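You operate a simulated robot arm through the tools that you are given. There is no shell and no other tool. Be economical: measure what you need, move in short steps, check, and stop when the job is done.

The job below is to be done with a simulated robot arm. You get a single attempt, and the scene is never put back.

TASK
Change over to the empty seat: fit the strainer that the mesh card names, then clear the clogged one out.
Fine: latch it and open its valve before you shut the clogged one's; that goes in the short black tray.

Only the result counts: the job must be done as asked and must still hold three seconds after the hand-in. Knocking over, shifting, dropping, spilling or breaking anything else fails it.

THE ROBOT
A 6-joint arm with a two-finger parallel gripper, fixed in place. Base frame: the origin is at the foot of the arm, x ahead of it, y to its left, z up. Readings come in m, degrees, newtons and seconds.
With the tool pointing down near the work surface it reaches from about 0.16 to 0.4 m from the base axis. Its first joint turns from -66.0 to 66.0 degrees. Payload 1.57 kg.
The TCP is the grasp point between the finger pads, 0.03 m short of the fingertips. In the tool frame z runs along the fingers and y along their closing line. The gripper opens to 0.08 m. The fingers are 0.017 m wide and 0.012 m thick; the gripper's body (0.04 by 0.082 m) begins 0.08 m behind the TCP.
Orientation is told as [roll, pitch, yaw] about the base's x, y, z axes, in that order, counted from this pose: with the fingers straight down and closing along the base's y, the tool's x points along the base's -x, its y along +y and its z along -z.

THE INTERFACE
- The arm moves only by the tool arm_command. Its argument "plan" is a list of rows, each an object (a shift or turn left out is 0, a gripper value left out holds the last) with "slide": the shift along the tool's x, y, z in m, a list of three; "rotation": the turn, a rotation vector about the tool's x, y, z in degrees, a list of three; "claw": the opening in per cent of the stroke, from 0 (shut) to 100 (fully open). In form: [{"slide": [x, y, z], "rotation": [wx, wy, wz], "claw": claw}, ...]. A call has 1 to 20 rows; each row shifts and turns the commanded pose from where the row before left it, along the tool's axes as they then stand. A row lasts 0.2 s, in which the tool goes at most 0.05 m and 8.6 degrees; a call with a longer step from one row to the next is refused whole, and so is a gripper value outside its range. Where a pose cannot be reached the arm comes as near as it can. A force on the tool above 90 N (or 10 N above the force at the start of the call, whichever is more), or a blocked arm, ends the call early, and 0.2 s more pass. Each finger travels about 0.153 m/s and halts on what it meets, pressing with about 40 N; the grip force reading is that of the motor and also rises with nothing between the fingers. The clock runs only during rows and for 0.2 s after the last one: add rows that do not move to give the fingers time. It gives the time, the measured TCP pose, the force on the tool (base axes), the opening and the grip force at its end, in the units of the frame above (readings bear some noise), with the torque about the TCP (base axes, N m) and any sound that the robot's microphone picked up, and new pictures: "views" is both (left out), scene, wrist or none.
- Cameras (640 x 400 px; columns grow to the right, rows downward): "scene" is fixed at [0.0497, -0.3308, 0.4168]; the picture's right is [0.82, -0.57, 0.00], its down [-0.35, -0.50, -0.79] and it looks along [0.45, 0.65, -0.61] (base axes); focal length 220 px, centre (320, 200). "wrist" rides on the gripper at [0.072, -0.007, -0.122] in the tool frame; the picture's right is [0.09, 1.00, 0.00], its down [-0.84, 0.08, -0.54] and it looks along [-0.54, 0.05, 0.84] (tool axes); focal length 238 px, centre (320, 200). There is no depth. A picture from a camera that has moved, and an enlarged one, comes with that camera's place and axes in the base frame and with its lens.
- enlarge(camera, box): a new picture of the part [left, top, right, bottom] of that camera's present view, enlarged. The clock stands still meanwhile.
- hand_in(): hands the job in; it is judged then, once.

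Go step by step. Nothing tells you positions but the pictures and the camera data: compare them with the known pose of the tool, close in by small moves and look again before you grip or let go. The budget is 120 turns and 200 pictures, counting those below and the enlarged ones. Unless the task says otherwise, let go and move clear before handing in, and close with one line.

The tools are called as a command line: name --argument value ..., lists and objects as JSON in quotes. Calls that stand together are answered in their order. arm_command: Moves the arm, as the interface text tells. Its arguments: {"type":"object","properties":{"plan":{"type":"array"},"views":{"type":"string","enum":["both","scene","wrist","none"]}},"required":["plan"]} The other tools are called the same way: enlarge (camera, box) takes an enlarged picture of a part of a camera's view; hand_in () hands the job in.

At the start:

```text
t: 0.0
ee_pos: [0.2263, 0.0307, 0.2938]
tcp_rot: [0.0, 0.1, -0.2]
wrist_force: [-0.1, -1.2, 0.5]
moment: [0.01, -0.03, 0.02]
width: 0.0801
grasp_force: 0.0
```

scene: 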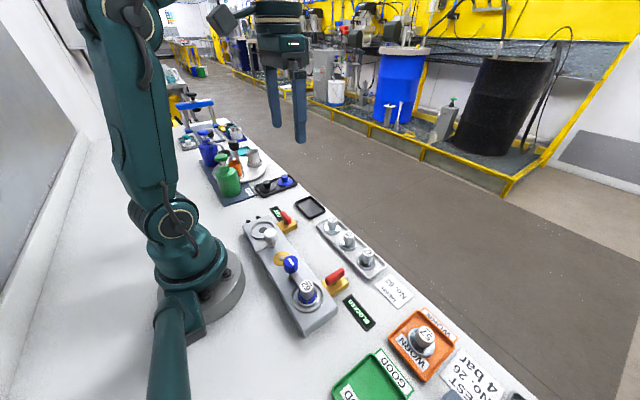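
wrist: 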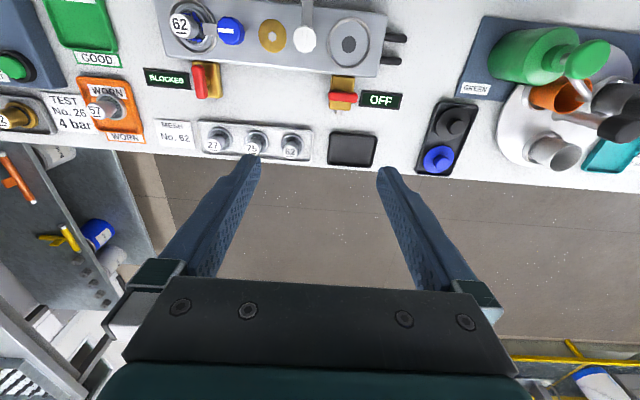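

I see a duplex strainer body with two seats, valves, a rack of three strainers (27, 75?, 62?), a mesh card "No. 62", and a short black tray. I'll enlarge for detail.

enlarge --camera "scene" --box '[230, 170, 430, 350]'

enlarge --camera "wrist" --box '[130, 0, 420, 180]'

enlarge --camera "wrist" --box '[140, 100, 340, 180]'

```text
2.22 times, centred on (330, 260) of scene
camera zoom: at [0.0497, -0.3308, 0.4168], right [0.82, -0.57, 0.0], down [-0.35, -0.5, -0.79], along [0.45, 0.65, -0.61], focal length 488 px, centre (298, 67)
```

zoom: 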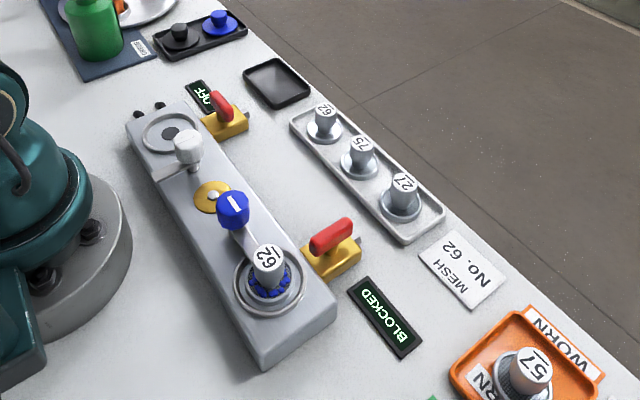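

```text
2.21 times, centred on (275, 90) of wrist
camera zoom: at [0.1563, 0.0229, 0.4148], right [-0.09, 1.0, 0.0], down [0.84, 0.08, 0.54], along [0.54, 0.05, -0.84], focal length 526 px, centre (419, 443)
```

zoom: 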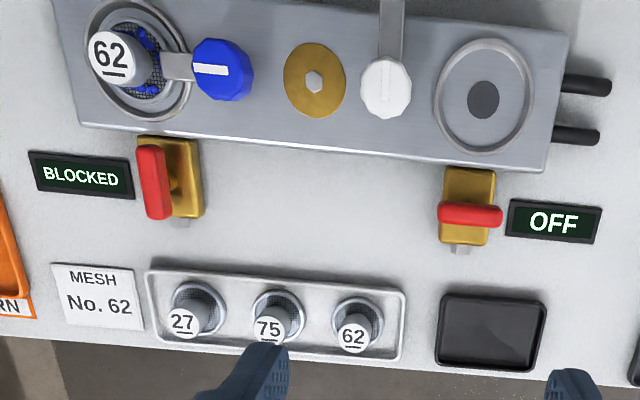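

```text
3.20 times, centred on (240, 140) of wrist
camera zoom: at [0.1563, 0.0229, 0.4148], right [-0.09, 1.0, 0.0], down [0.84, 0.08, 0.54], along [0.54, 0.05, -0.84], focal length 763 px, centre (576, 392)
```

zoom: 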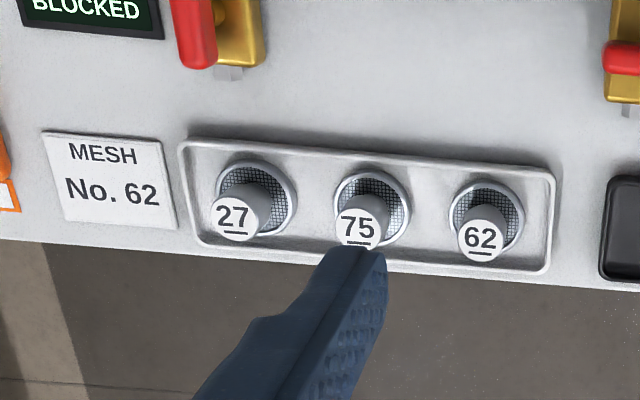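

The rack strainers read 27, 75, 62; the table is at z≈0, the empty seat is near (0.150, 0.061), clogged near (0.149, -0.148). I'll move closer for a look at latch and valves.

arm_command --plan '[{"slide": [0.02, 0, 0.03]}, {"slide": [0.02, 0, 0.03]}, {"slide": [0.01, 0, 0.02]}, {}]' --views "wrist"

```text
t: 1.0
ee_pos: [0.1766, 0.0316, 0.2134]
tcp_rot: [0.0, -0.1, -0.1]
wrist_force: [-0.1, 0.1, -0.8]
moment: [-0.01, -0.03, 0.01]
width: 0.08
grasp_force: 0.0
camera wrist: at [0.1065, 0.0231, 0.3344], right [-0.09, 1.0, 0.0], down [0.84, 0.08, 0.54], along [0.54, 0.05, -0.84], focal length 238 px, centre (320, 200)
```

wrist: 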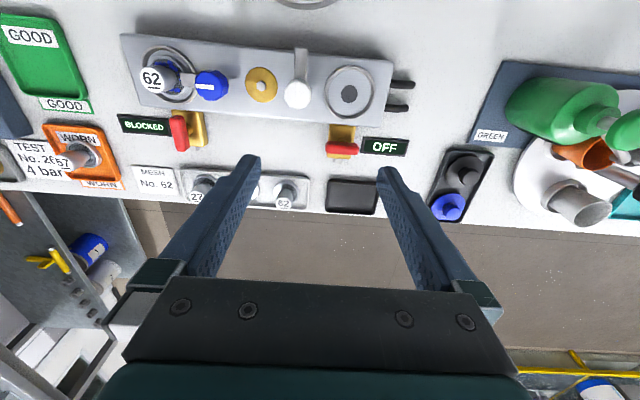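

enlarge --camera "wrist" --box '[255, 30, 425, 165]'

enlarge --camera "wrist" --box '[110, 30, 280, 165]'

enlarge --camera "scene" --box '[240, 200, 350, 300]'

```text
2.96 times, centred on (340, 98) of wrist
camera zoom: at [0.1065, 0.0231, 0.3344], right [-0.09, 1.0, 0.0], down [0.84, 0.08, 0.54], along [0.54, 0.05, -0.84], focal length 706 px, centre (261, 504)
```

zoom: 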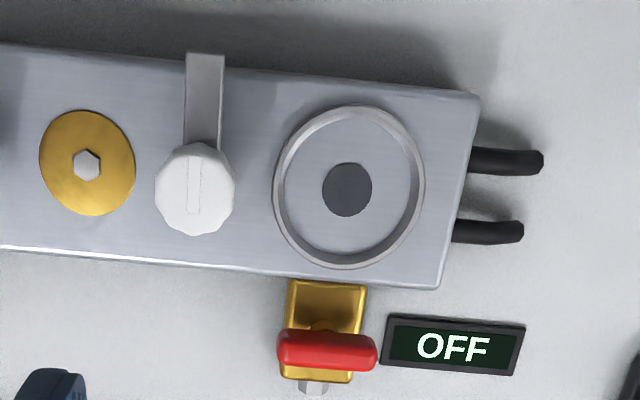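

```text
2.96 times, centred on (195, 98) of wrist
camera zoom: at [0.1065, 0.0231, 0.3344], right [-0.09, 1.0, 0.0], down [0.84, 0.08, 0.54], along [0.54, 0.05, -0.84], focal length 706 px, centre (690, 504)
```

zoom: 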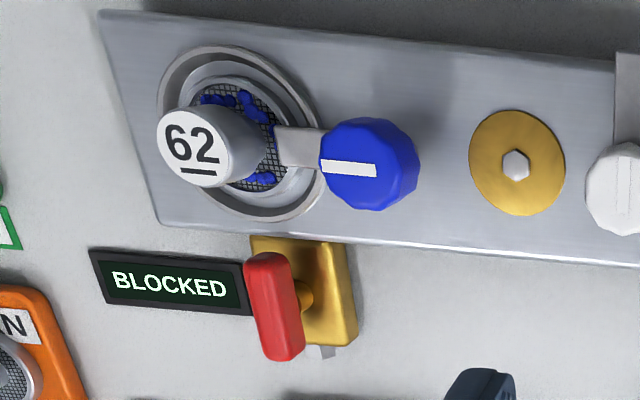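

```text
4.00 times, centred on (295, 250) of scene
camera zoom: at [0.0497, -0.3308, 0.4168], right [0.82, -0.57, 0.0], down [-0.35, -0.5, -0.79], along [0.45, 0.65, -0.61], focal length 878 px, centre (420, 0)
```

zoom: 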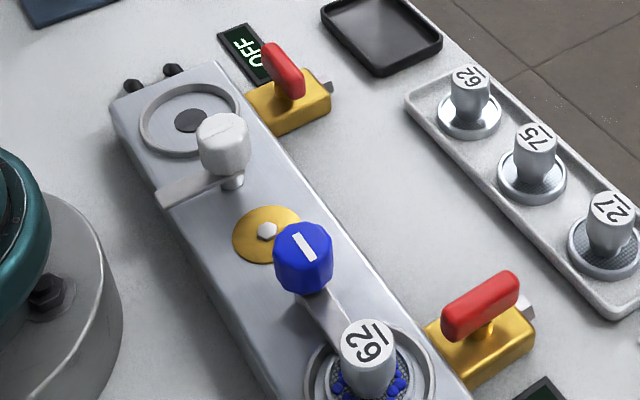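

The layout is clear: white latch must swing from -x to +y over the seat, and red levers turn 90°. I'll go above the rack's "62" strainer, at about (0.307, -0.012).

arm_command --plan '[{"slide": [-0.0325, -0.011, 0.0235], "claw": 60}, {"slide": [-0.0325, -0.011, 0.0235]}, {"slide": [-0.0325, -0.011, 0.0235]}, {"slide": [-0.0325, -0.0106, 0.0235]}, {}]'

```text
t: 2.2
ee_pos: [0.3076, -0.0126, 0.1193]
tcp_rot: [0.0, -0.1, -0.1]
wrist_force: [0.6, -0.5, -0.9]
moment: [-0.02, 0.01, 0.03]
width: 0.048
grasp_force: 0.2
camera wrist: at [0.2367, -0.0208, 0.2396], right [-0.09, 1.0, 0.0], down [0.84, 0.08, 0.54], along [0.54, 0.05, -0.84], focal length 238 px, centre (320, 200)
```

scene: 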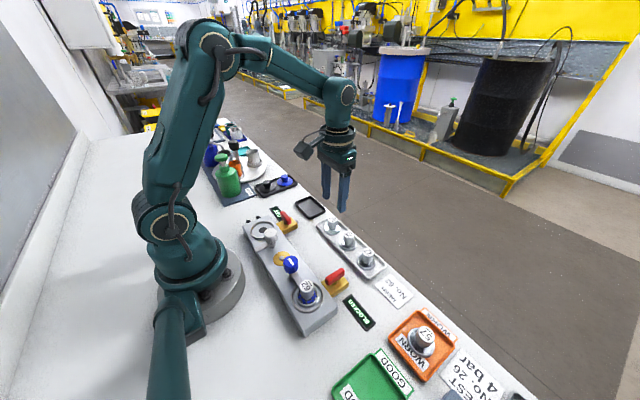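
wrist: 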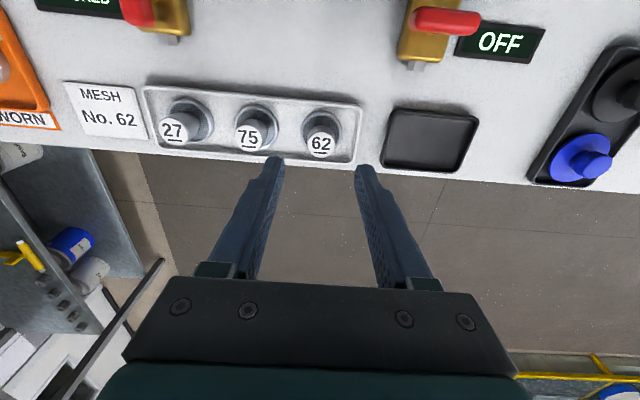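

enlarge --camera "wrist" --box '[270, 90, 370, 170]'

enlarge --camera "scene" --box '[305, 205, 375, 255]'

```text
5.00 times, centred on (320, 130) of wrist
camera zoom: at [0.2367, -0.0208, 0.2396], right [-0.09, 1.0, 0.0], down [0.84, 0.08, 0.54], along [0.54, 0.05, -0.84], focal length 1192 px, centre (320, 550)
```

zoom: 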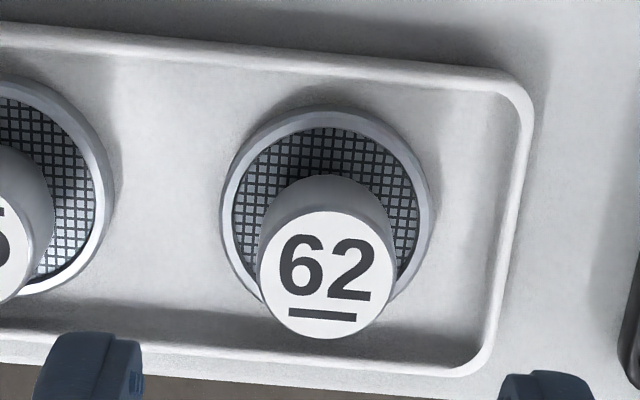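

```text
8.00 times, centred on (340, 230) of scene
camera zoom: at [0.0497, -0.3308, 0.4168], right [0.82, -0.57, 0.0], down [-0.35, -0.5, -0.79], along [0.45, 0.65, -0.61], focal length 1757 px, centre (160, -40)
```

zoom: 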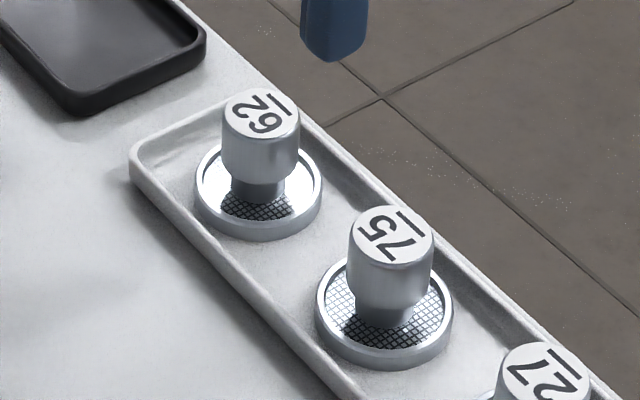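

Strainer axis is about (0.307, -0.0135), cap top z≈0.041, with a narrower neck below. I'll descend to TCP z=0.049 and grip.

arm_command --plan '[{"slide": [0.0005, -0.001, 0.035]}, {"slide": [0, 0, 0.025]}, {"slide": [0, 0, 0.01]}, {}, {"claw": 0}, {}, {}]'

```text
t: 3.8
ee_pos: [0.306, -0.013, 0.0493]
tcp_rot: [0.0, 0.0, -0.2]
wrist_force: [0.4, 0.1, 0.9]
moment: [-0.01, 0.01, -0.01]
width: 0.0234
grasp_force: 35.1
camera wrist: at [0.236, -0.0218, 0.1706], right [-0.09, 1.0, 0.0], down [0.84, 0.08, 0.54], along [0.54, 0.05, -0.84], focal length 238 px, centre (320, 200)
```

scene: 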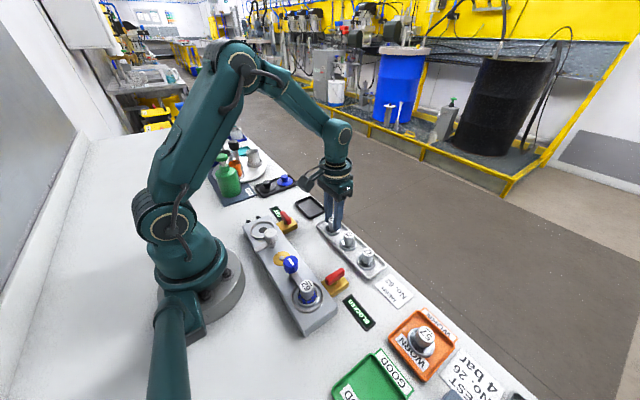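
wrist: 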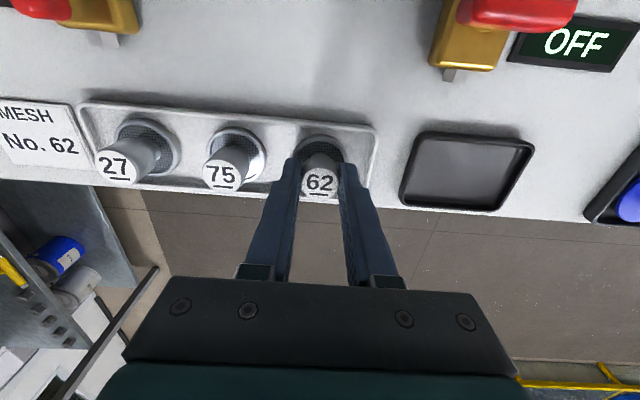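

The strainer is gripped. I'll lift and carry it above the empty seat.

arm_command --plan '[{"slide": [0, 0, -0.02]}, {"slide": [0, 0, -0.04]}, {"slide": [0, 0, -0.03]}, {"slide": [0.035, 0.016, 0]}, {"slide": [0.035, 0.016, 0]}, {"slide": [0.035, 0.016, 0]}, {"slide": [0.03, 0.016, 0]}, {"slide": [0.021, 0.01, 0]}, {}]'

```text
t: 5.8
ee_pos: [0.1501, 0.0592, 0.1393]
tcp_rot: [0.1, 0.0, -0.1]
wrist_force: [-0.5, 0.5, -0.3]
moment: [0.03, 0.0, -0.01]
width: 0.0235
grasp_force: 35.7
camera wrist: at [0.0798, 0.0531, 0.2609], right [-0.09, 1.0, 0.0], down [0.84, 0.08, 0.54], along [0.54, 0.05, -0.84], focal length 238 px, centre (320, 200)
```

scene: 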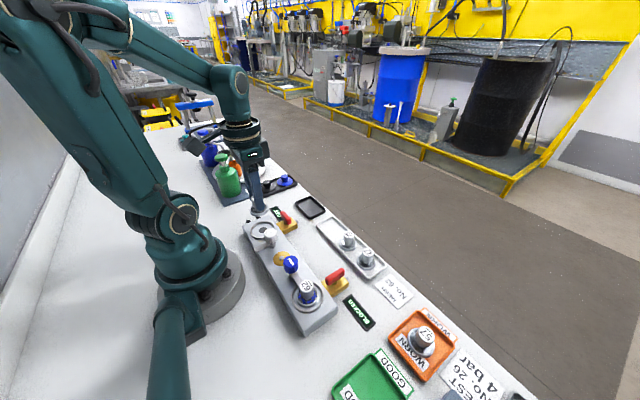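
wrist: 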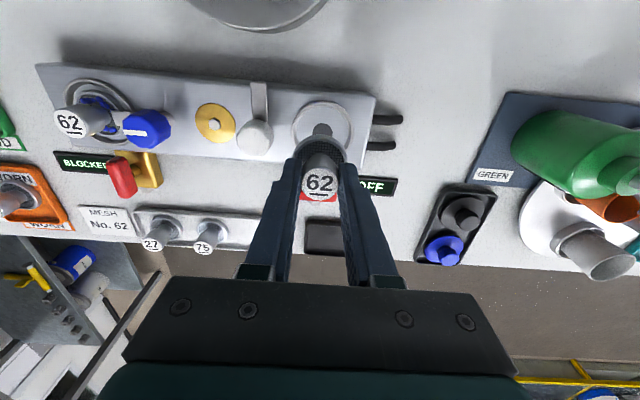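

enlarge --camera "wrist" --box '[270, 90, 390, 210]'

enlarge --camera "scene" --box '[225, 190, 305, 250]'

```text
3.33 times, centred on (330, 150) of wrist
camera zoom: at [0.0798, 0.0531, 0.2609], right [-0.09, 1.0, 0.0], down [0.84, 0.08, 0.54], along [0.54, 0.05, -0.84], focal length 794 px, centre (287, 367)
```

zoom: 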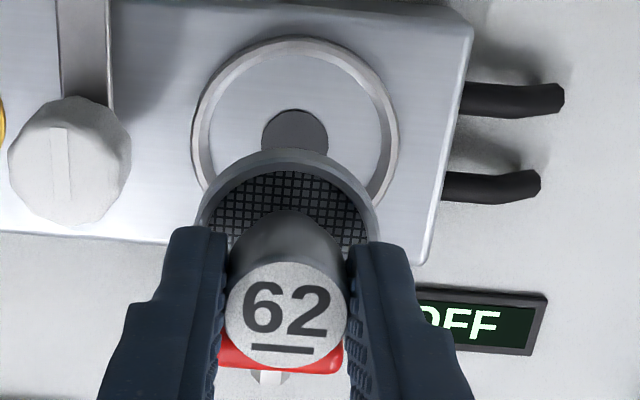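

```text
6.67 times, centred on (265, 220) of scene
camera zoom: at [0.0497, -0.3308, 0.4168], right [0.82, -0.57, 0.0], down [-0.35, -0.5, -0.79], along [0.45, 0.65, -0.61], focal length 1464 px, centre (687, 67)
```

zoom: 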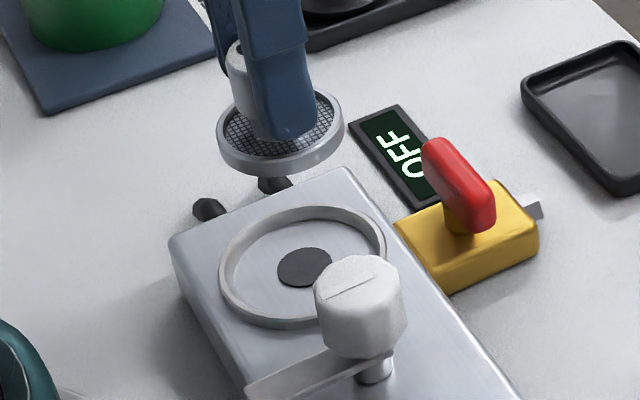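

The seat centre comes out at about (0.149, 0.0607); I'll align and descend part way, then look.

arm_command --plan '[{"slide": [0.001, 0.0015, 0.025]}, {"slide": [0, 0, 0.023]}, {}]'

enlarge --camera "scene" --box '[225, 190, 305, 250]'

enlarge --camera "wrist" --box '[270, 90, 390, 210]'

```text
t: 6.6
ee_pos: [0.1502, 0.0625, 0.0921]
tcp_rot: [0.1, 0.1, -0.1]
wrist_force: [0.8, 1.1, 0.0]
moment: [-0.01, 0.01, -0.01]
width: 0.0237
grasp_force: 36.3
camera wrist: at [0.0793, 0.0549, 0.2131], right [-0.09, 1.0, 0.0], down [0.84, 0.08, 0.54], along [0.54, 0.05, -0.84], focal length 238 px, centre (320, 200)
```

scene: 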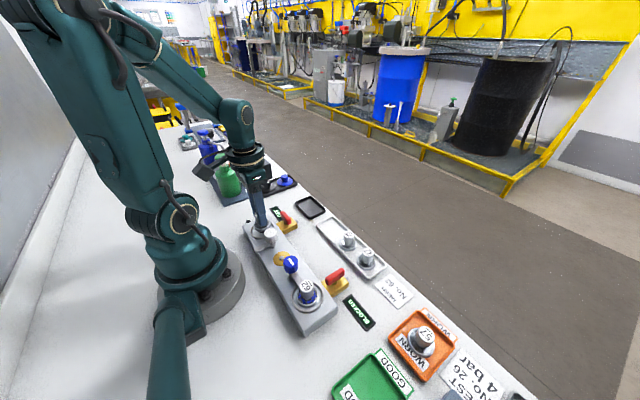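
wrist: 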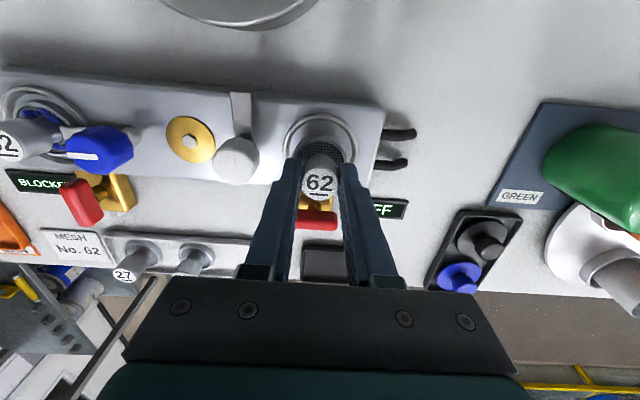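

```text
6.67 times, centred on (265, 220) of scene
camera zoom: at [0.0497, -0.3308, 0.4168], right [0.82, -0.57, 0.0], down [-0.35, -0.5, -0.79], along [0.45, 0.65, -0.61], focal length 1464 px, centre (687, 67)
```

zoom: 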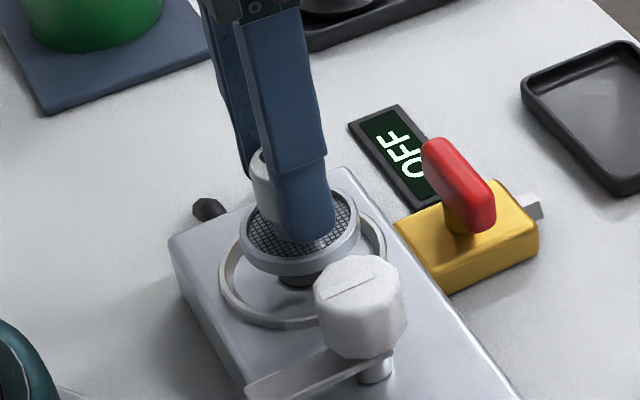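

```text
3.33 times, centred on (330, 150) of wrist
camera zoom: at [0.0793, 0.0549, 0.2131], right [-0.09, 1.0, 0.0], down [0.84, 0.08, 0.54], along [0.54, 0.05, -0.84], focal length 794 px, centre (287, 367)
```

zoom: 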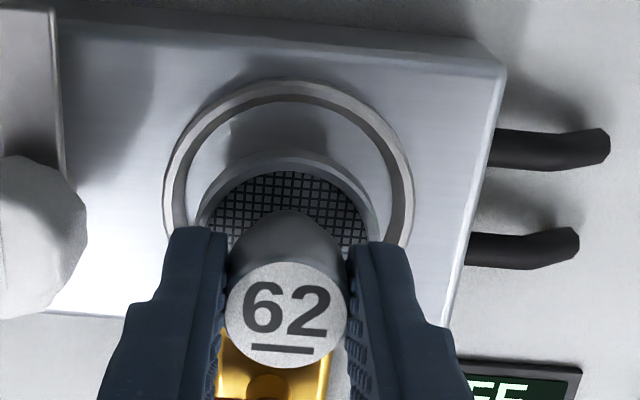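

Alignment looks good to within 1–2 mm. I'll ease it down in small steps watching the force.

arm_command --plan '[{"slide": [0.001, -0.0005, 0.01]}, {}]' --views "none"

arm_command --plan '[{"slide": [0, 0, 0.004]}, {}]' --views "none"

arm_command --plan '[{"slide": [0, 0, 0.003]}, {}]' --views "scene"

```text
t: 7.2
ee_pos: [0.1483, 0.062, 0.0842]
tcp_rot: [-0.1, 0.1, -0.1]
wrist_force: [-1.3, 0.4, -1.0]
moment: [0.0, 0.0, -0.03]
width: 0.0234
grasp_force: 35.1
```

```text
t: 7.8
ee_pos: [0.1478, 0.0613, 0.0786]
tcp_rot: [0.0, 0.0, -0.1]
wrist_force: [0.4, -0.4, -0.9]
moment: [-0.03, 0.01, 0.01]
width: 0.0235
grasp_force: 35.6
```

```text
t: 8.4
ee_pos: [0.1477, 0.0604, 0.0756]
tcp_rot: [0.0, 0.1, -0.1]
wrist_force: [-2.3, -0.8, 8.4]
moment: [0.0, 0.07, 0.06]
width: 0.0237
grasp_force: 36.0
```

scene: 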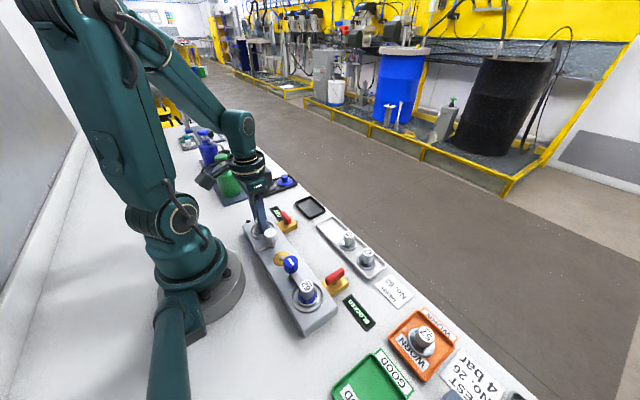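

Contact at TCP z≈0.0756 with 8 N. I'll inspect whether it's on the floor or on the rim.

enlarge --camera "scene" --box '[225, 190, 305, 250]'

enlarge --camera "wrist" --box '[270, 90, 390, 210]'

```text
6.67 times, centred on (265, 220) of scene
camera zoom: at [0.0497, -0.3308, 0.4168], right [0.82, -0.57, 0.0], down [-0.35, -0.5, -0.79], along [0.45, 0.65, -0.61], focal length 1464 px, centre (687, 67)
```

zoom: 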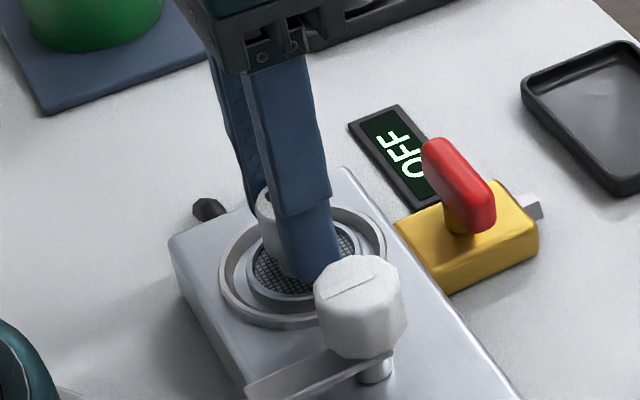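

```text
3.33 times, centred on (330, 150) of wrist
camera zoom: at [0.0778, 0.0537, 0.1959], right [-0.09, 1.0, 0.0], down [0.84, 0.08, 0.54], along [0.54, 0.05, -0.84], focal length 794 px, centre (287, 367)
```

zoom: 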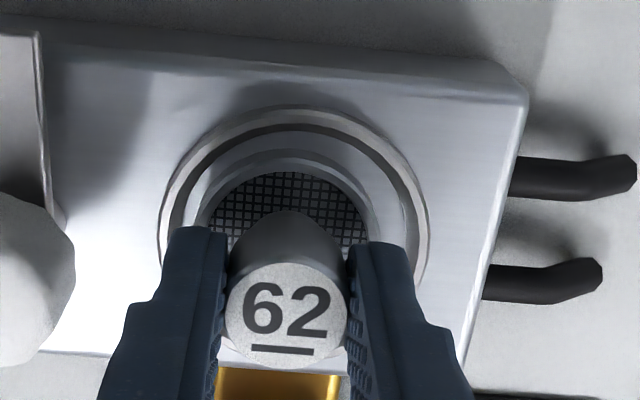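

It sits inside the ring on the floor, centred within ~1 mm. I'll release, rise and check.

arm_command --plan '[{"slide": [0, 0, -0.001]}, {"claw": 42}, {}, {"slide": [0, 0, -0.02]}, {"slide": [0, 0, -0.04]}, {"slide": [0, 0, -0.04]}, {}]'

enlarge --camera "scene" --box '[225, 190, 305, 250]'

enlarge --camera "wrist" --box '[200, 70, 380, 190]'

```text
t: 10.0
ee_pos: [0.1484, 0.0611, 0.1765]
tcp_rot: [0.0, 0.0, 0.0]
wrist_force: [-1.0, -0.2, 0.3]
moment: [0.03, -0.04, 0.0]
width: 0.0338
grasp_force: 0.1
camera wrist: at [0.0777, 0.0539, 0.2974], right [-0.09, 1.0, 0.0], down [0.84, 0.08, 0.54], along [0.54, 0.05, -0.84], focal length 238 px, centre (320, 200)
```

scene: 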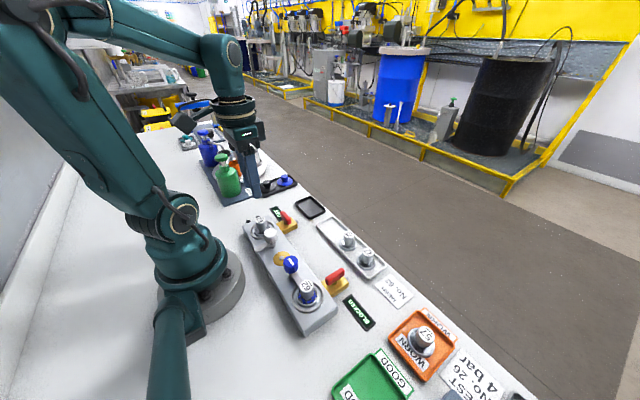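
wrist: 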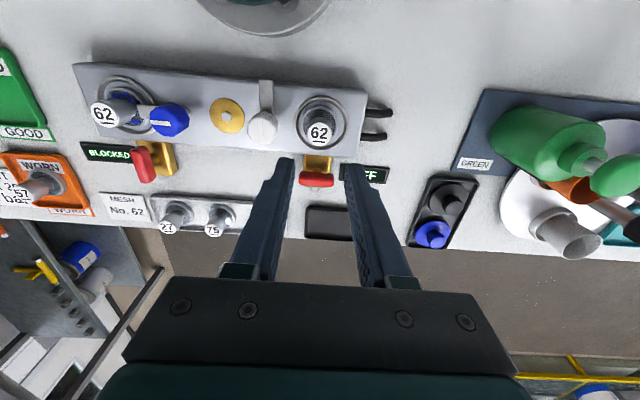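

```text
6.67 times, centred on (265, 220) of scene
camera zoom: at [0.0497, -0.3308, 0.4168], right [0.82, -0.57, 0.0], down [-0.35, -0.5, -0.79], along [0.45, 0.65, -0.61], focal length 1464 px, centre (687, 67)
```

zoom: 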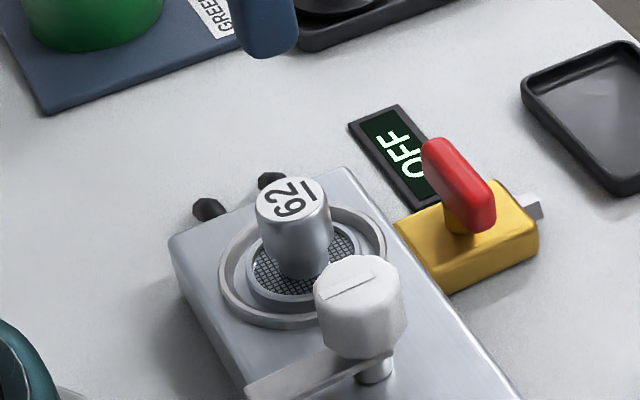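

```text
3.33 times, centred on (290, 130) of wrist
camera zoom: at [0.0777, 0.0539, 0.2974], right [-0.09, 1.0, 0.0], down [0.84, 0.08, 0.54], along [0.54, 0.05, -0.84], focal length 794 px, centre (420, 433)
```

zoom: 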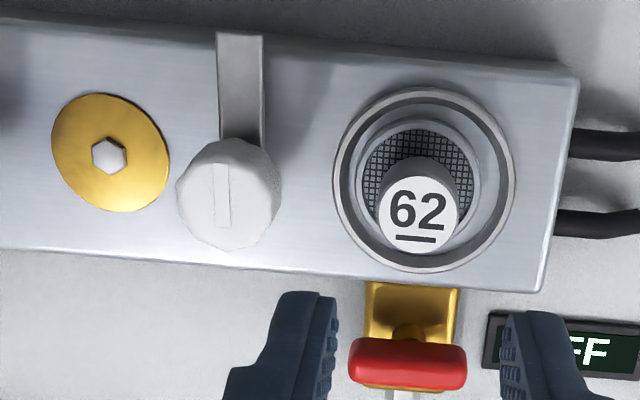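

The strainer is well seated. The white latch knob is near (0.150, 0.005), top z≈0.070; I'll move above it and check.

arm_command --plan '[{"slide": [-0.001, -0.03, 0], "claw": 58}, {"slide": [-0.0005, -0.026, 0.01]}, {"slide": [0, 0, 0.04]}, {}]'

enlarge --camera "scene" --box '[225, 190, 305, 250]'

enlarge --camera "wrist" --box '[230, 70, 410, 190]'

```text
t: 11.0
ee_pos: [0.1506, 0.0052, 0.1255]
tcp_rot: [0.0, -0.1, -0.1]
wrist_force: [-0.1, 0.9, 0.1]
moment: [-0.02, 0.0, -0.03]
width: 0.0466
grasp_force: 0.0
camera wrist: at [0.0792, -0.0024, 0.2462], right [-0.09, 1.0, 0.0], down [0.84, 0.08, 0.54], along [0.54, 0.05, -0.84], focal length 238 px, centre (320, 200)
```

scene: 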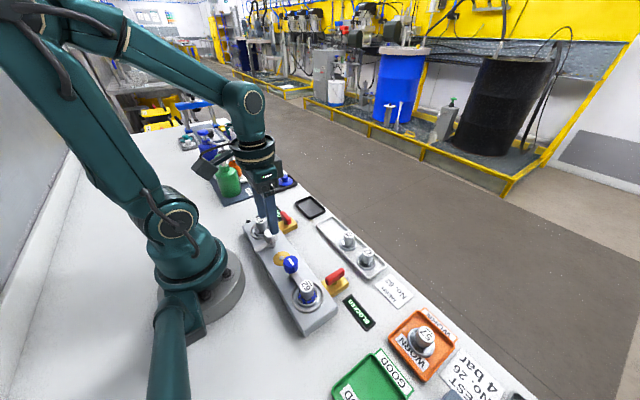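
wrist: 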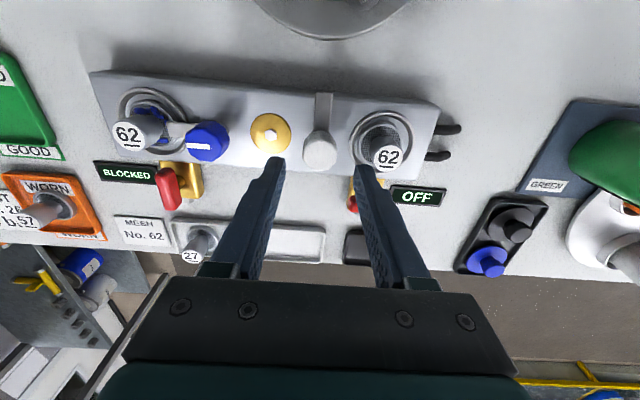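

```text
6.67 times, centred on (265, 220) of scene
camera zoom: at [0.0497, -0.3308, 0.4168], right [0.82, -0.57, 0.0], down [-0.35, -0.5, -0.79], along [0.45, 0.65, -0.61], focal length 1464 px, centre (687, 67)
```

zoom: 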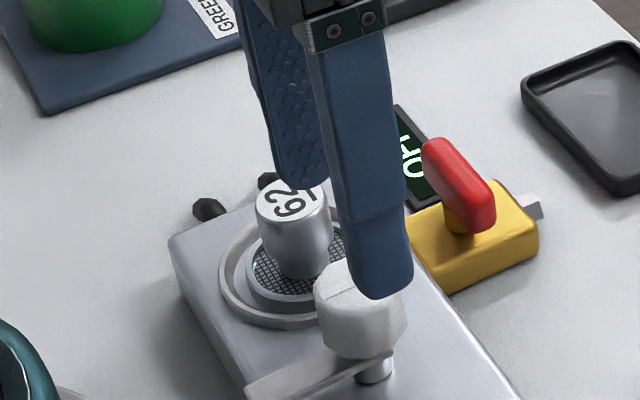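

```text
3.33 times, centred on (320, 130) of wrist
camera zoom: at [0.0792, -0.0024, 0.2462], right [-0.09, 1.0, 0.0], down [0.84, 0.08, 0.54], along [0.54, 0.05, -0.84], focal length 794 px, centre (320, 433)
```

zoom: 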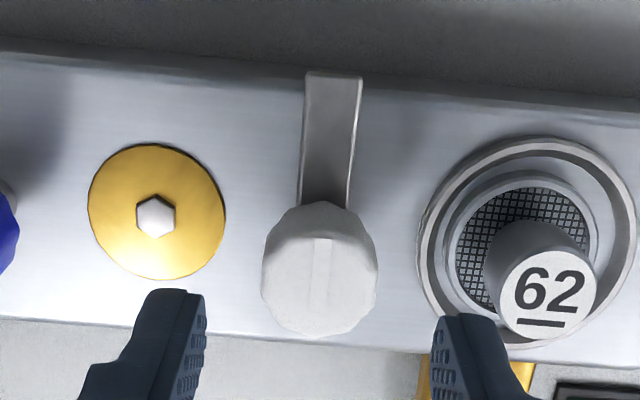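

Knob centre is about (0.148, 0.0045). Descend to TCP z≈0.085 (fingertips above the bar) and close.

arm_command --plan '[{"slide": [0.002, -0.0005, 0.02]}, {"slide": [0, 0, 0.02]}, {}, {"claw": 0}, {}, {}]'

enlarge --camera "scene" --box '[225, 190, 305, 250]'

```text
t: 12.4
ee_pos: [0.1474, 0.0056, 0.0868]
tcp_rot: [0.1, 0.0, -0.3]
wrist_force: [1.3, 25.2, -25.7]
moment: [0.17, -0.1, 0.04]
width: 0.0276
grasp_force: 38.1
camera wrist: at [0.0776, -0.0029, 0.2065], right [-0.09, 1.0, 0.0], down [0.84, 0.07, 0.54], along [0.54, 0.05, -0.84], focal length 238 px, centre (320, 200)
```

scene: 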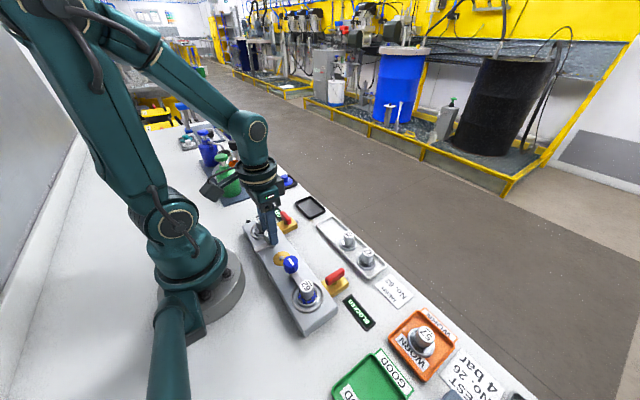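
wrist: 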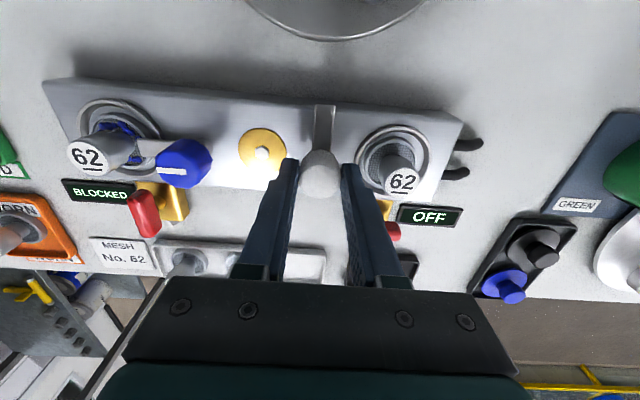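

```text
6.67 times, centred on (265, 220) of scene
camera zoom: at [0.0497, -0.3308, 0.4168], right [0.82, -0.57, 0.0], down [-0.35, -0.5, -0.79], along [0.45, 0.65, -0.61], focal length 1464 px, centre (687, 67)
```

zoom: 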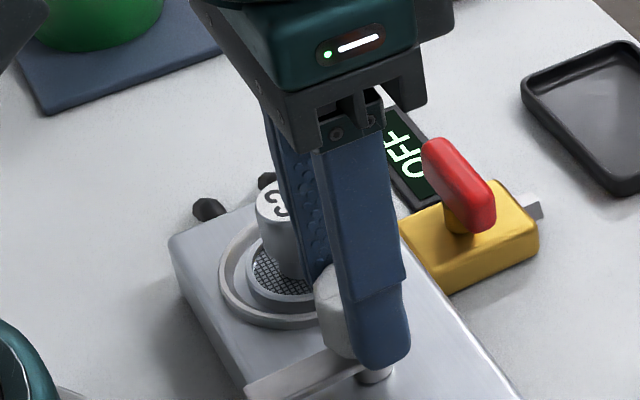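

The knob is gripped but off-centre (25 N sideways and down); I'll relax by nudging toward +y and down.

arm_command --plan '[{"slide": [0, 0.0015, 0.001]}, {}]' --views "none"

```text
t: 13.0
ee_pos: [0.1483, 0.0058, 0.0861]
tcp_rot: [-0.2, 0.1, 0.1]
wrist_force: [-4.6, -11.4, 36.3]
moment: [0.02, 0.12, 0.0]
width: 0.0279
grasp_force: 38.1
```

arm_command --plan '[{"slide": [0, -0.0004, -0.0006]}, {}]' --views "none"

arm_command --plan '[{"rotation": [0, 0, 4]}, {"rotation": [0, 0, 4]}, {}]' --views "none"

```text
t: 13.6
ee_pos: [0.1485, 0.0059, 0.0859]
tcp_rot: [-0.1, -0.1, 0.0]
wrist_force: [14.4, -26.0, -24.5]
moment: [-0.16, -0.16, -0.03]
width: 0.0275
grasp_force: 38.2
```

```text
t: 14.4
ee_pos: [0.1481, 0.0053, 0.0859]
tcp_rot: [-0.1, 0.0, -8.0]
wrist_force: [14.3, -23.9, -31.1]
moment: [-0.12, -0.46, -0.04]
width: 0.0276
grasp_force: 38.0
```

arm_command --plan '[{"slide": [0, 0, 0.0003], "rotation": [0, 0, 7]}, {"rotation": [0, 0, 8]}, {"rotation": [0, 0, 8]}, {}]' --views "both"

enlarge --camera "scene" --box '[225, 190, 305, 250]'

```text
t: 15.4
ee_pos: [0.1485, 0.006, 0.0861]
tcp_rot: [0.0, -0.1, -31.2]
wrist_force: [-1.0, -2.5, 22.3]
moment: [-0.39, 0.07, -0.01]
width: 0.0277
grasp_force: 38.3
camera wrist: at [0.0845, 0.0363, 0.2067], right [0.44, 0.9, 0.0], down [0.75, -0.37, 0.54], along [0.49, -0.24, -0.84], focal length 238 px, centre (320, 200)
```

scene: 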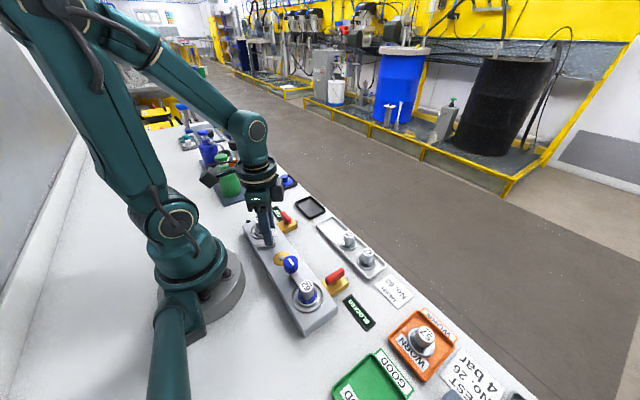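
wrist: 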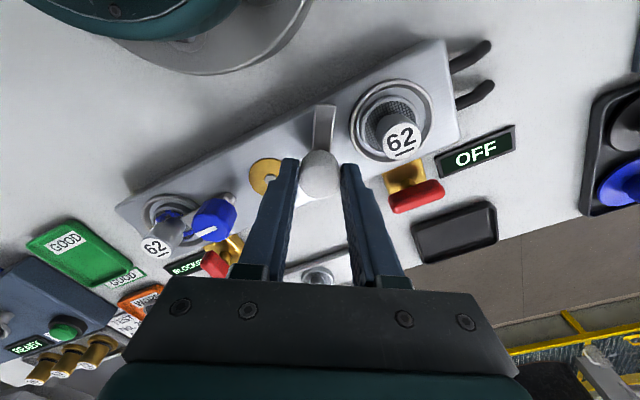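

```text
6.67 times, centred on (265, 220) of scene
camera zoom: at [0.0496, -0.3308, 0.4168], right [0.82, -0.57, 0.0], down [-0.35, -0.5, -0.79], along [0.45, 0.65, -0.61], focal length 1464 px, centre (687, 67)
```

zoom: 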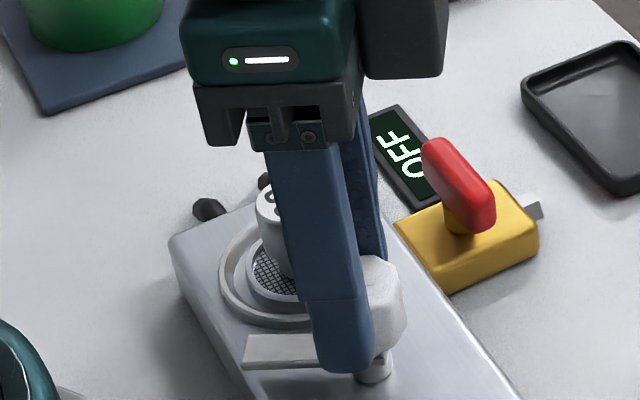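

The bar turns with the knob. Continue the remaining ~59°.

arm_command --plan '[{"rotation": [0, 0, 8]}, {"rotation": [0, 0, 8]}, {"rotation": [0, 0, 8]}, {"rotation": [0, 0, 8]}, {"rotation": [0, 0, 8]}, {}]' --views "none"

arm_command --plan '[{"rotation": [0, 0, 8]}, {"rotation": [0, 0, 8]}, {}]'

enlarge --camera "scene" --box '[225, 190, 305, 250]'

```text
t: 16.8
ee_pos: [0.1498, 0.0054, 0.0853]
tcp_rot: [0.3, 0.1, -71.2]
wrist_force: [8.7, 30.9, 4.0]
moment: [0.79, 0.15, 0.04]
width: 0.0277
grasp_force: 37.7
```

```text
t: 17.6
ee_pos: [0.1505, 0.0061, 0.0863]
tcp_rot: [0.5, 0.0, -87.0]
wrist_force: [15.7, 17.7, -5.2]
moment: [0.35, 0.08, 0.35]
width: 0.0274
grasp_force: 37.7
camera wrist: at [0.14, 0.076, 0.2064], right [0.99, 0.14, 0.01], down [0.12, -0.83, 0.54], along [0.08, -0.54, -0.84], focal length 238 px, centre (320, 200)
```

scene: 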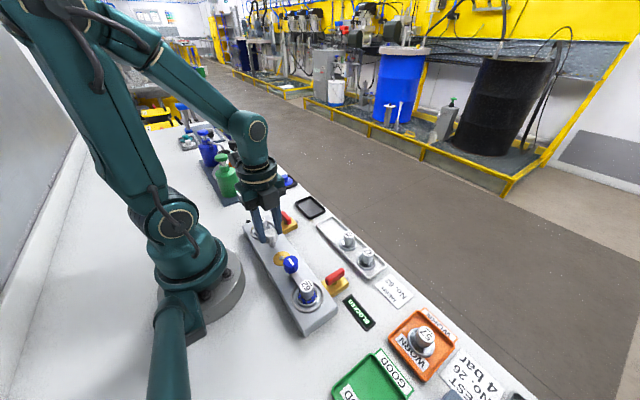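
wrist: 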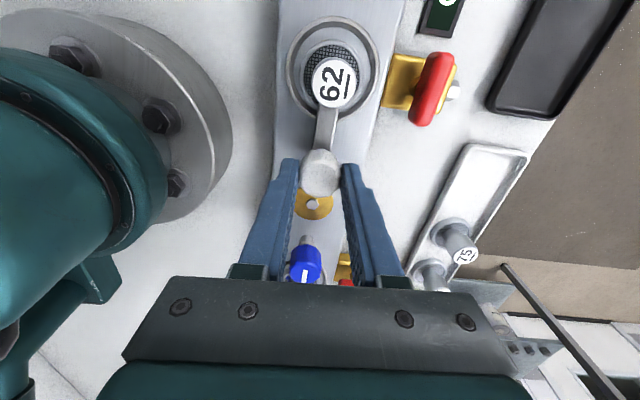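

```text
6.67 times, centred on (265, 220) of scene
camera zoom: at [0.0497, -0.3308, 0.4168], right [0.82, -0.57, 0.0], down [-0.35, -0.5, -0.79], along [0.45, 0.65, -0.61], focal length 1464 px, centre (687, 67)
```

zoom: 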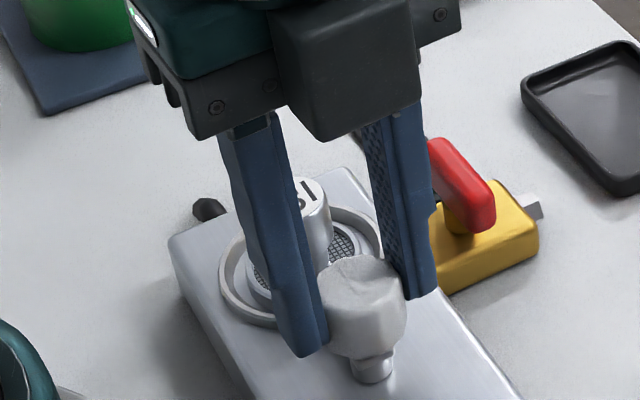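

enlarge --camera "wrist" --box '[260, 0, 480, 200]'

```text
2.00 times, centred on (370, 100) of wrist
camera zoom: at [0.14, 0.076, 0.2064], right [0.99, 0.14, 0.01], down [0.12, -0.83, 0.54], along [0.08, -0.54, -0.84], focal length 477 px, centre (220, 400)
```

zoom: 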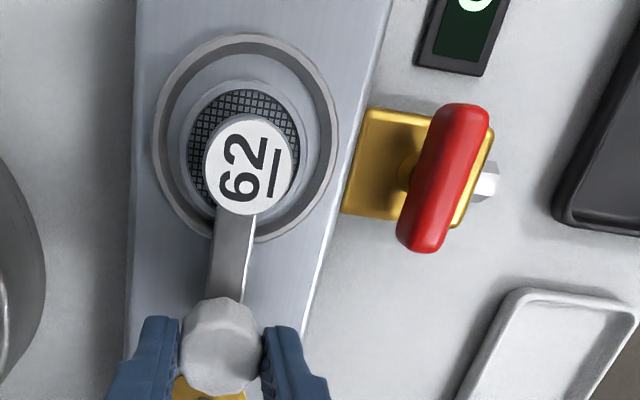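

The bar points at the seat; I'll push the last few degrees into the stop, then release and check.

arm_command --plan '[{"rotation": [0, 0, 4]}, {}]' --views "none"

arm_command --plan '[{"claw": 55}, {}, {"slide": [0, 0, -0.02]}, {"slide": [0, 0, -0.04]}, {"slide": [0, 0, -0.03]}, {}]'

enlarge --camera "wrist" --box '[220, 0, 480, 200]'

enlarge --camera "scene" --box '[225, 190, 305, 250]'

```text
t: 18.2
ee_pos: [0.1504, 0.0053, 0.0849]
tcp_rot: [0.5, 0.0, -91.1]
wrist_force: [21.8, -0.2, -6.6]
moment: [-0.45, -0.02, 0.36]
width: 0.0275
grasp_force: 38.0
```

```text
t: 19.6
ee_pos: [0.1479, 0.0051, 0.1747]
tcp_rot: [0.0, -0.1, -91.1]
wrist_force: [0.2, 0.2, -0.6]
moment: [0.02, -0.01, -0.02]
width: 0.0439
grasp_force: 0.1
camera wrist: at [0.144, 0.0768, 0.2967], right [1.0, 0.07, 0.0], down [0.06, -0.84, 0.54], along [0.04, -0.54, -0.84], focal length 238 px, centre (320, 200)
```

scene: 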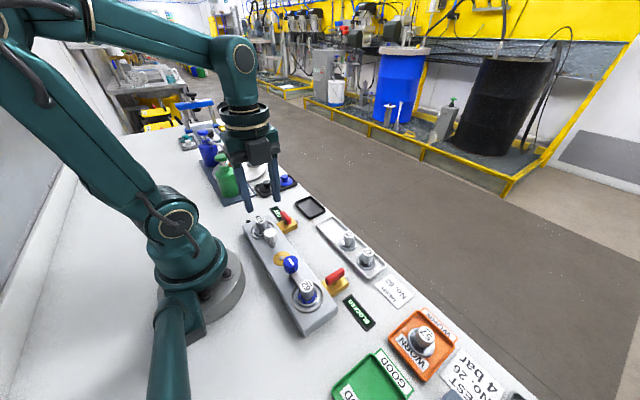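
wrist: 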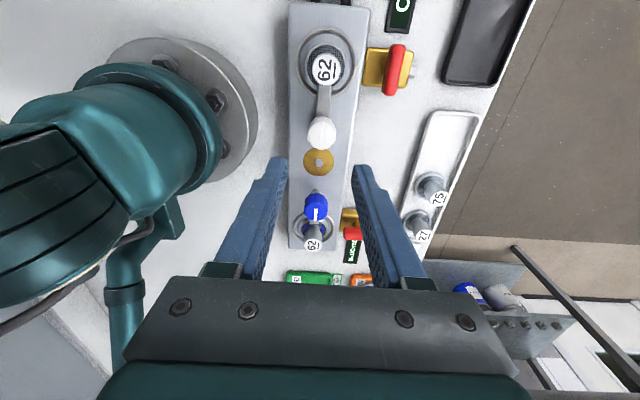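

```text
2.00 times, centred on (350, 100) of wrist
camera zoom: at [0.144, 0.0768, 0.2967], right [1.0, 0.07, 0.0], down [0.06, -0.84, 0.54], along [0.04, -0.54, -0.84], focal length 477 px, centre (260, 400)
```

zoom: 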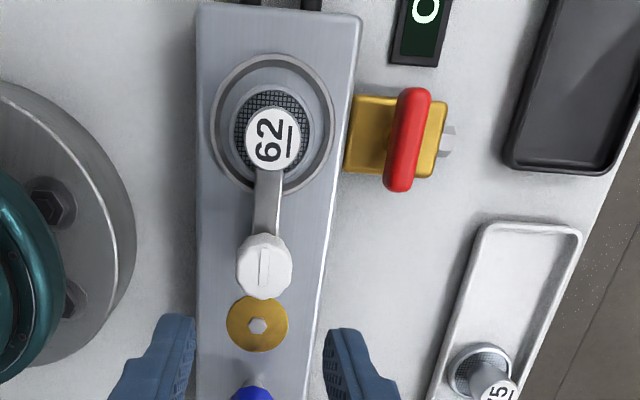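

```text
6.67 times, centred on (265, 220) of scene
camera zoom: at [0.0497, -0.3308, 0.4168], right [0.82, -0.57, 0.0], down [-0.35, -0.5, -0.79], along [0.45, 0.65, -0.61], focal length 1464 px, centre (687, 67)
```

zoom: 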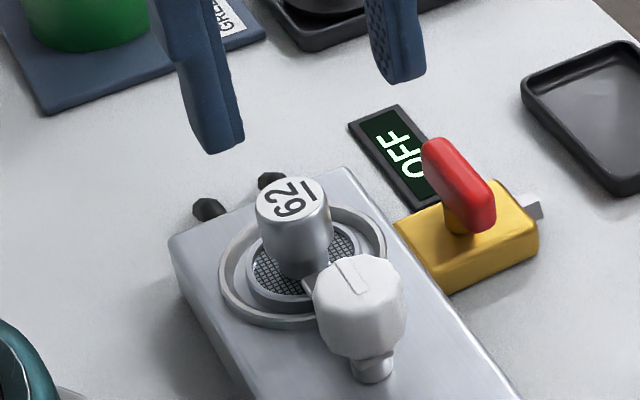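

The latch is engaged over the new strainer. Next the OFF lever, centre about (0.2135, 0.062), top z≈0.048; I'll go above it with the fingers closing along x.

arm_command --plan '[{"slide": [0.03, 0.033, 0], "rotation": [0, 0, -1.1], "claw": 40}, {"slide": [0.0275, 0.033, 0.01]}, {"slide": [0, 0, 0.04]}, {"slide": [0, 0, 0.025]}, {}]'

enlarge --camera "wrist" --box '[230, 70, 410, 190]'

enlarge --camera "scene" --box '[250, 190, 330, 250]'

```text
t: 20.8
ee_pos: [0.2155, 0.0636, 0.1002]
tcp_rot: [0.0, 0.0, -90.0]
wrist_force: [-0.5, 0.1, 0.1]
moment: [0.02, 0.05, 0.02]
width: 0.0318
grasp_force: 0.0
camera wrist: at [0.2096, 0.1338, 0.2208], right [1.0, 0.09, 0.0], down [0.08, -0.84, 0.54], along [0.05, -0.54, -0.84], focal length 238 px, centre (320, 200)
```

scene: 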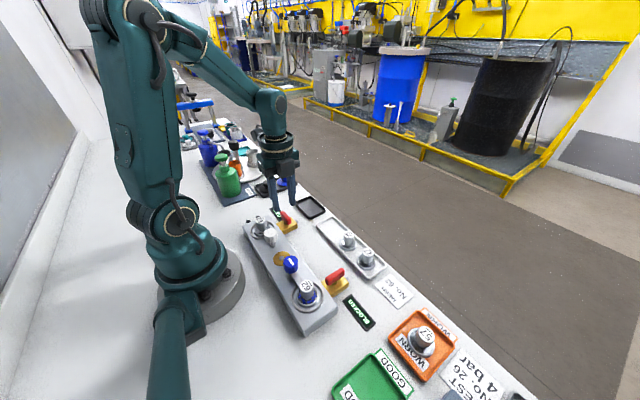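
wrist: 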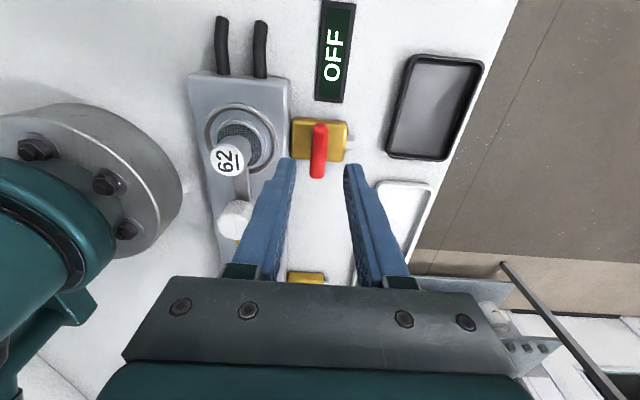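

```text
3.33 times, centred on (320, 130) of wrist
camera zoom: at [0.2096, 0.1338, 0.2208], right [1.0, 0.09, 0.0], down [0.08, -0.84, 0.54], along [0.05, -0.54, -0.84], focal length 794 px, centre (320, 433)
```

zoom: 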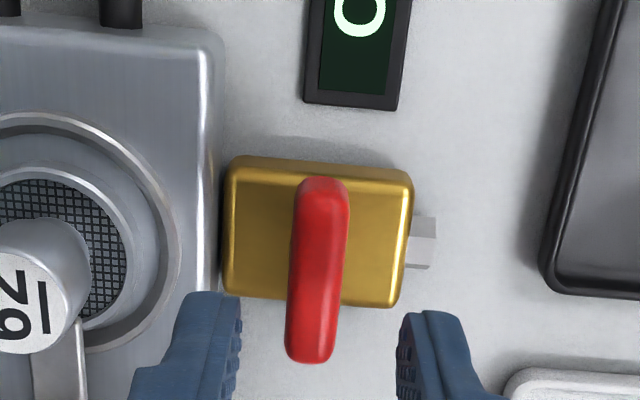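

```text
6.67 times, centred on (290, 220) of scene
camera zoom: at [0.0497, -0.3308, 0.4168], right [0.82, -0.57, 0.0], down [-0.35, -0.5, -0.79], along [0.45, 0.65, -0.61], focal length 1464 px, centre (520, 67)
```

zoom: 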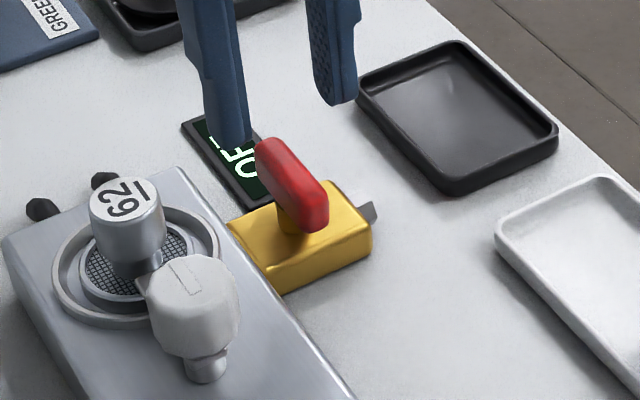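

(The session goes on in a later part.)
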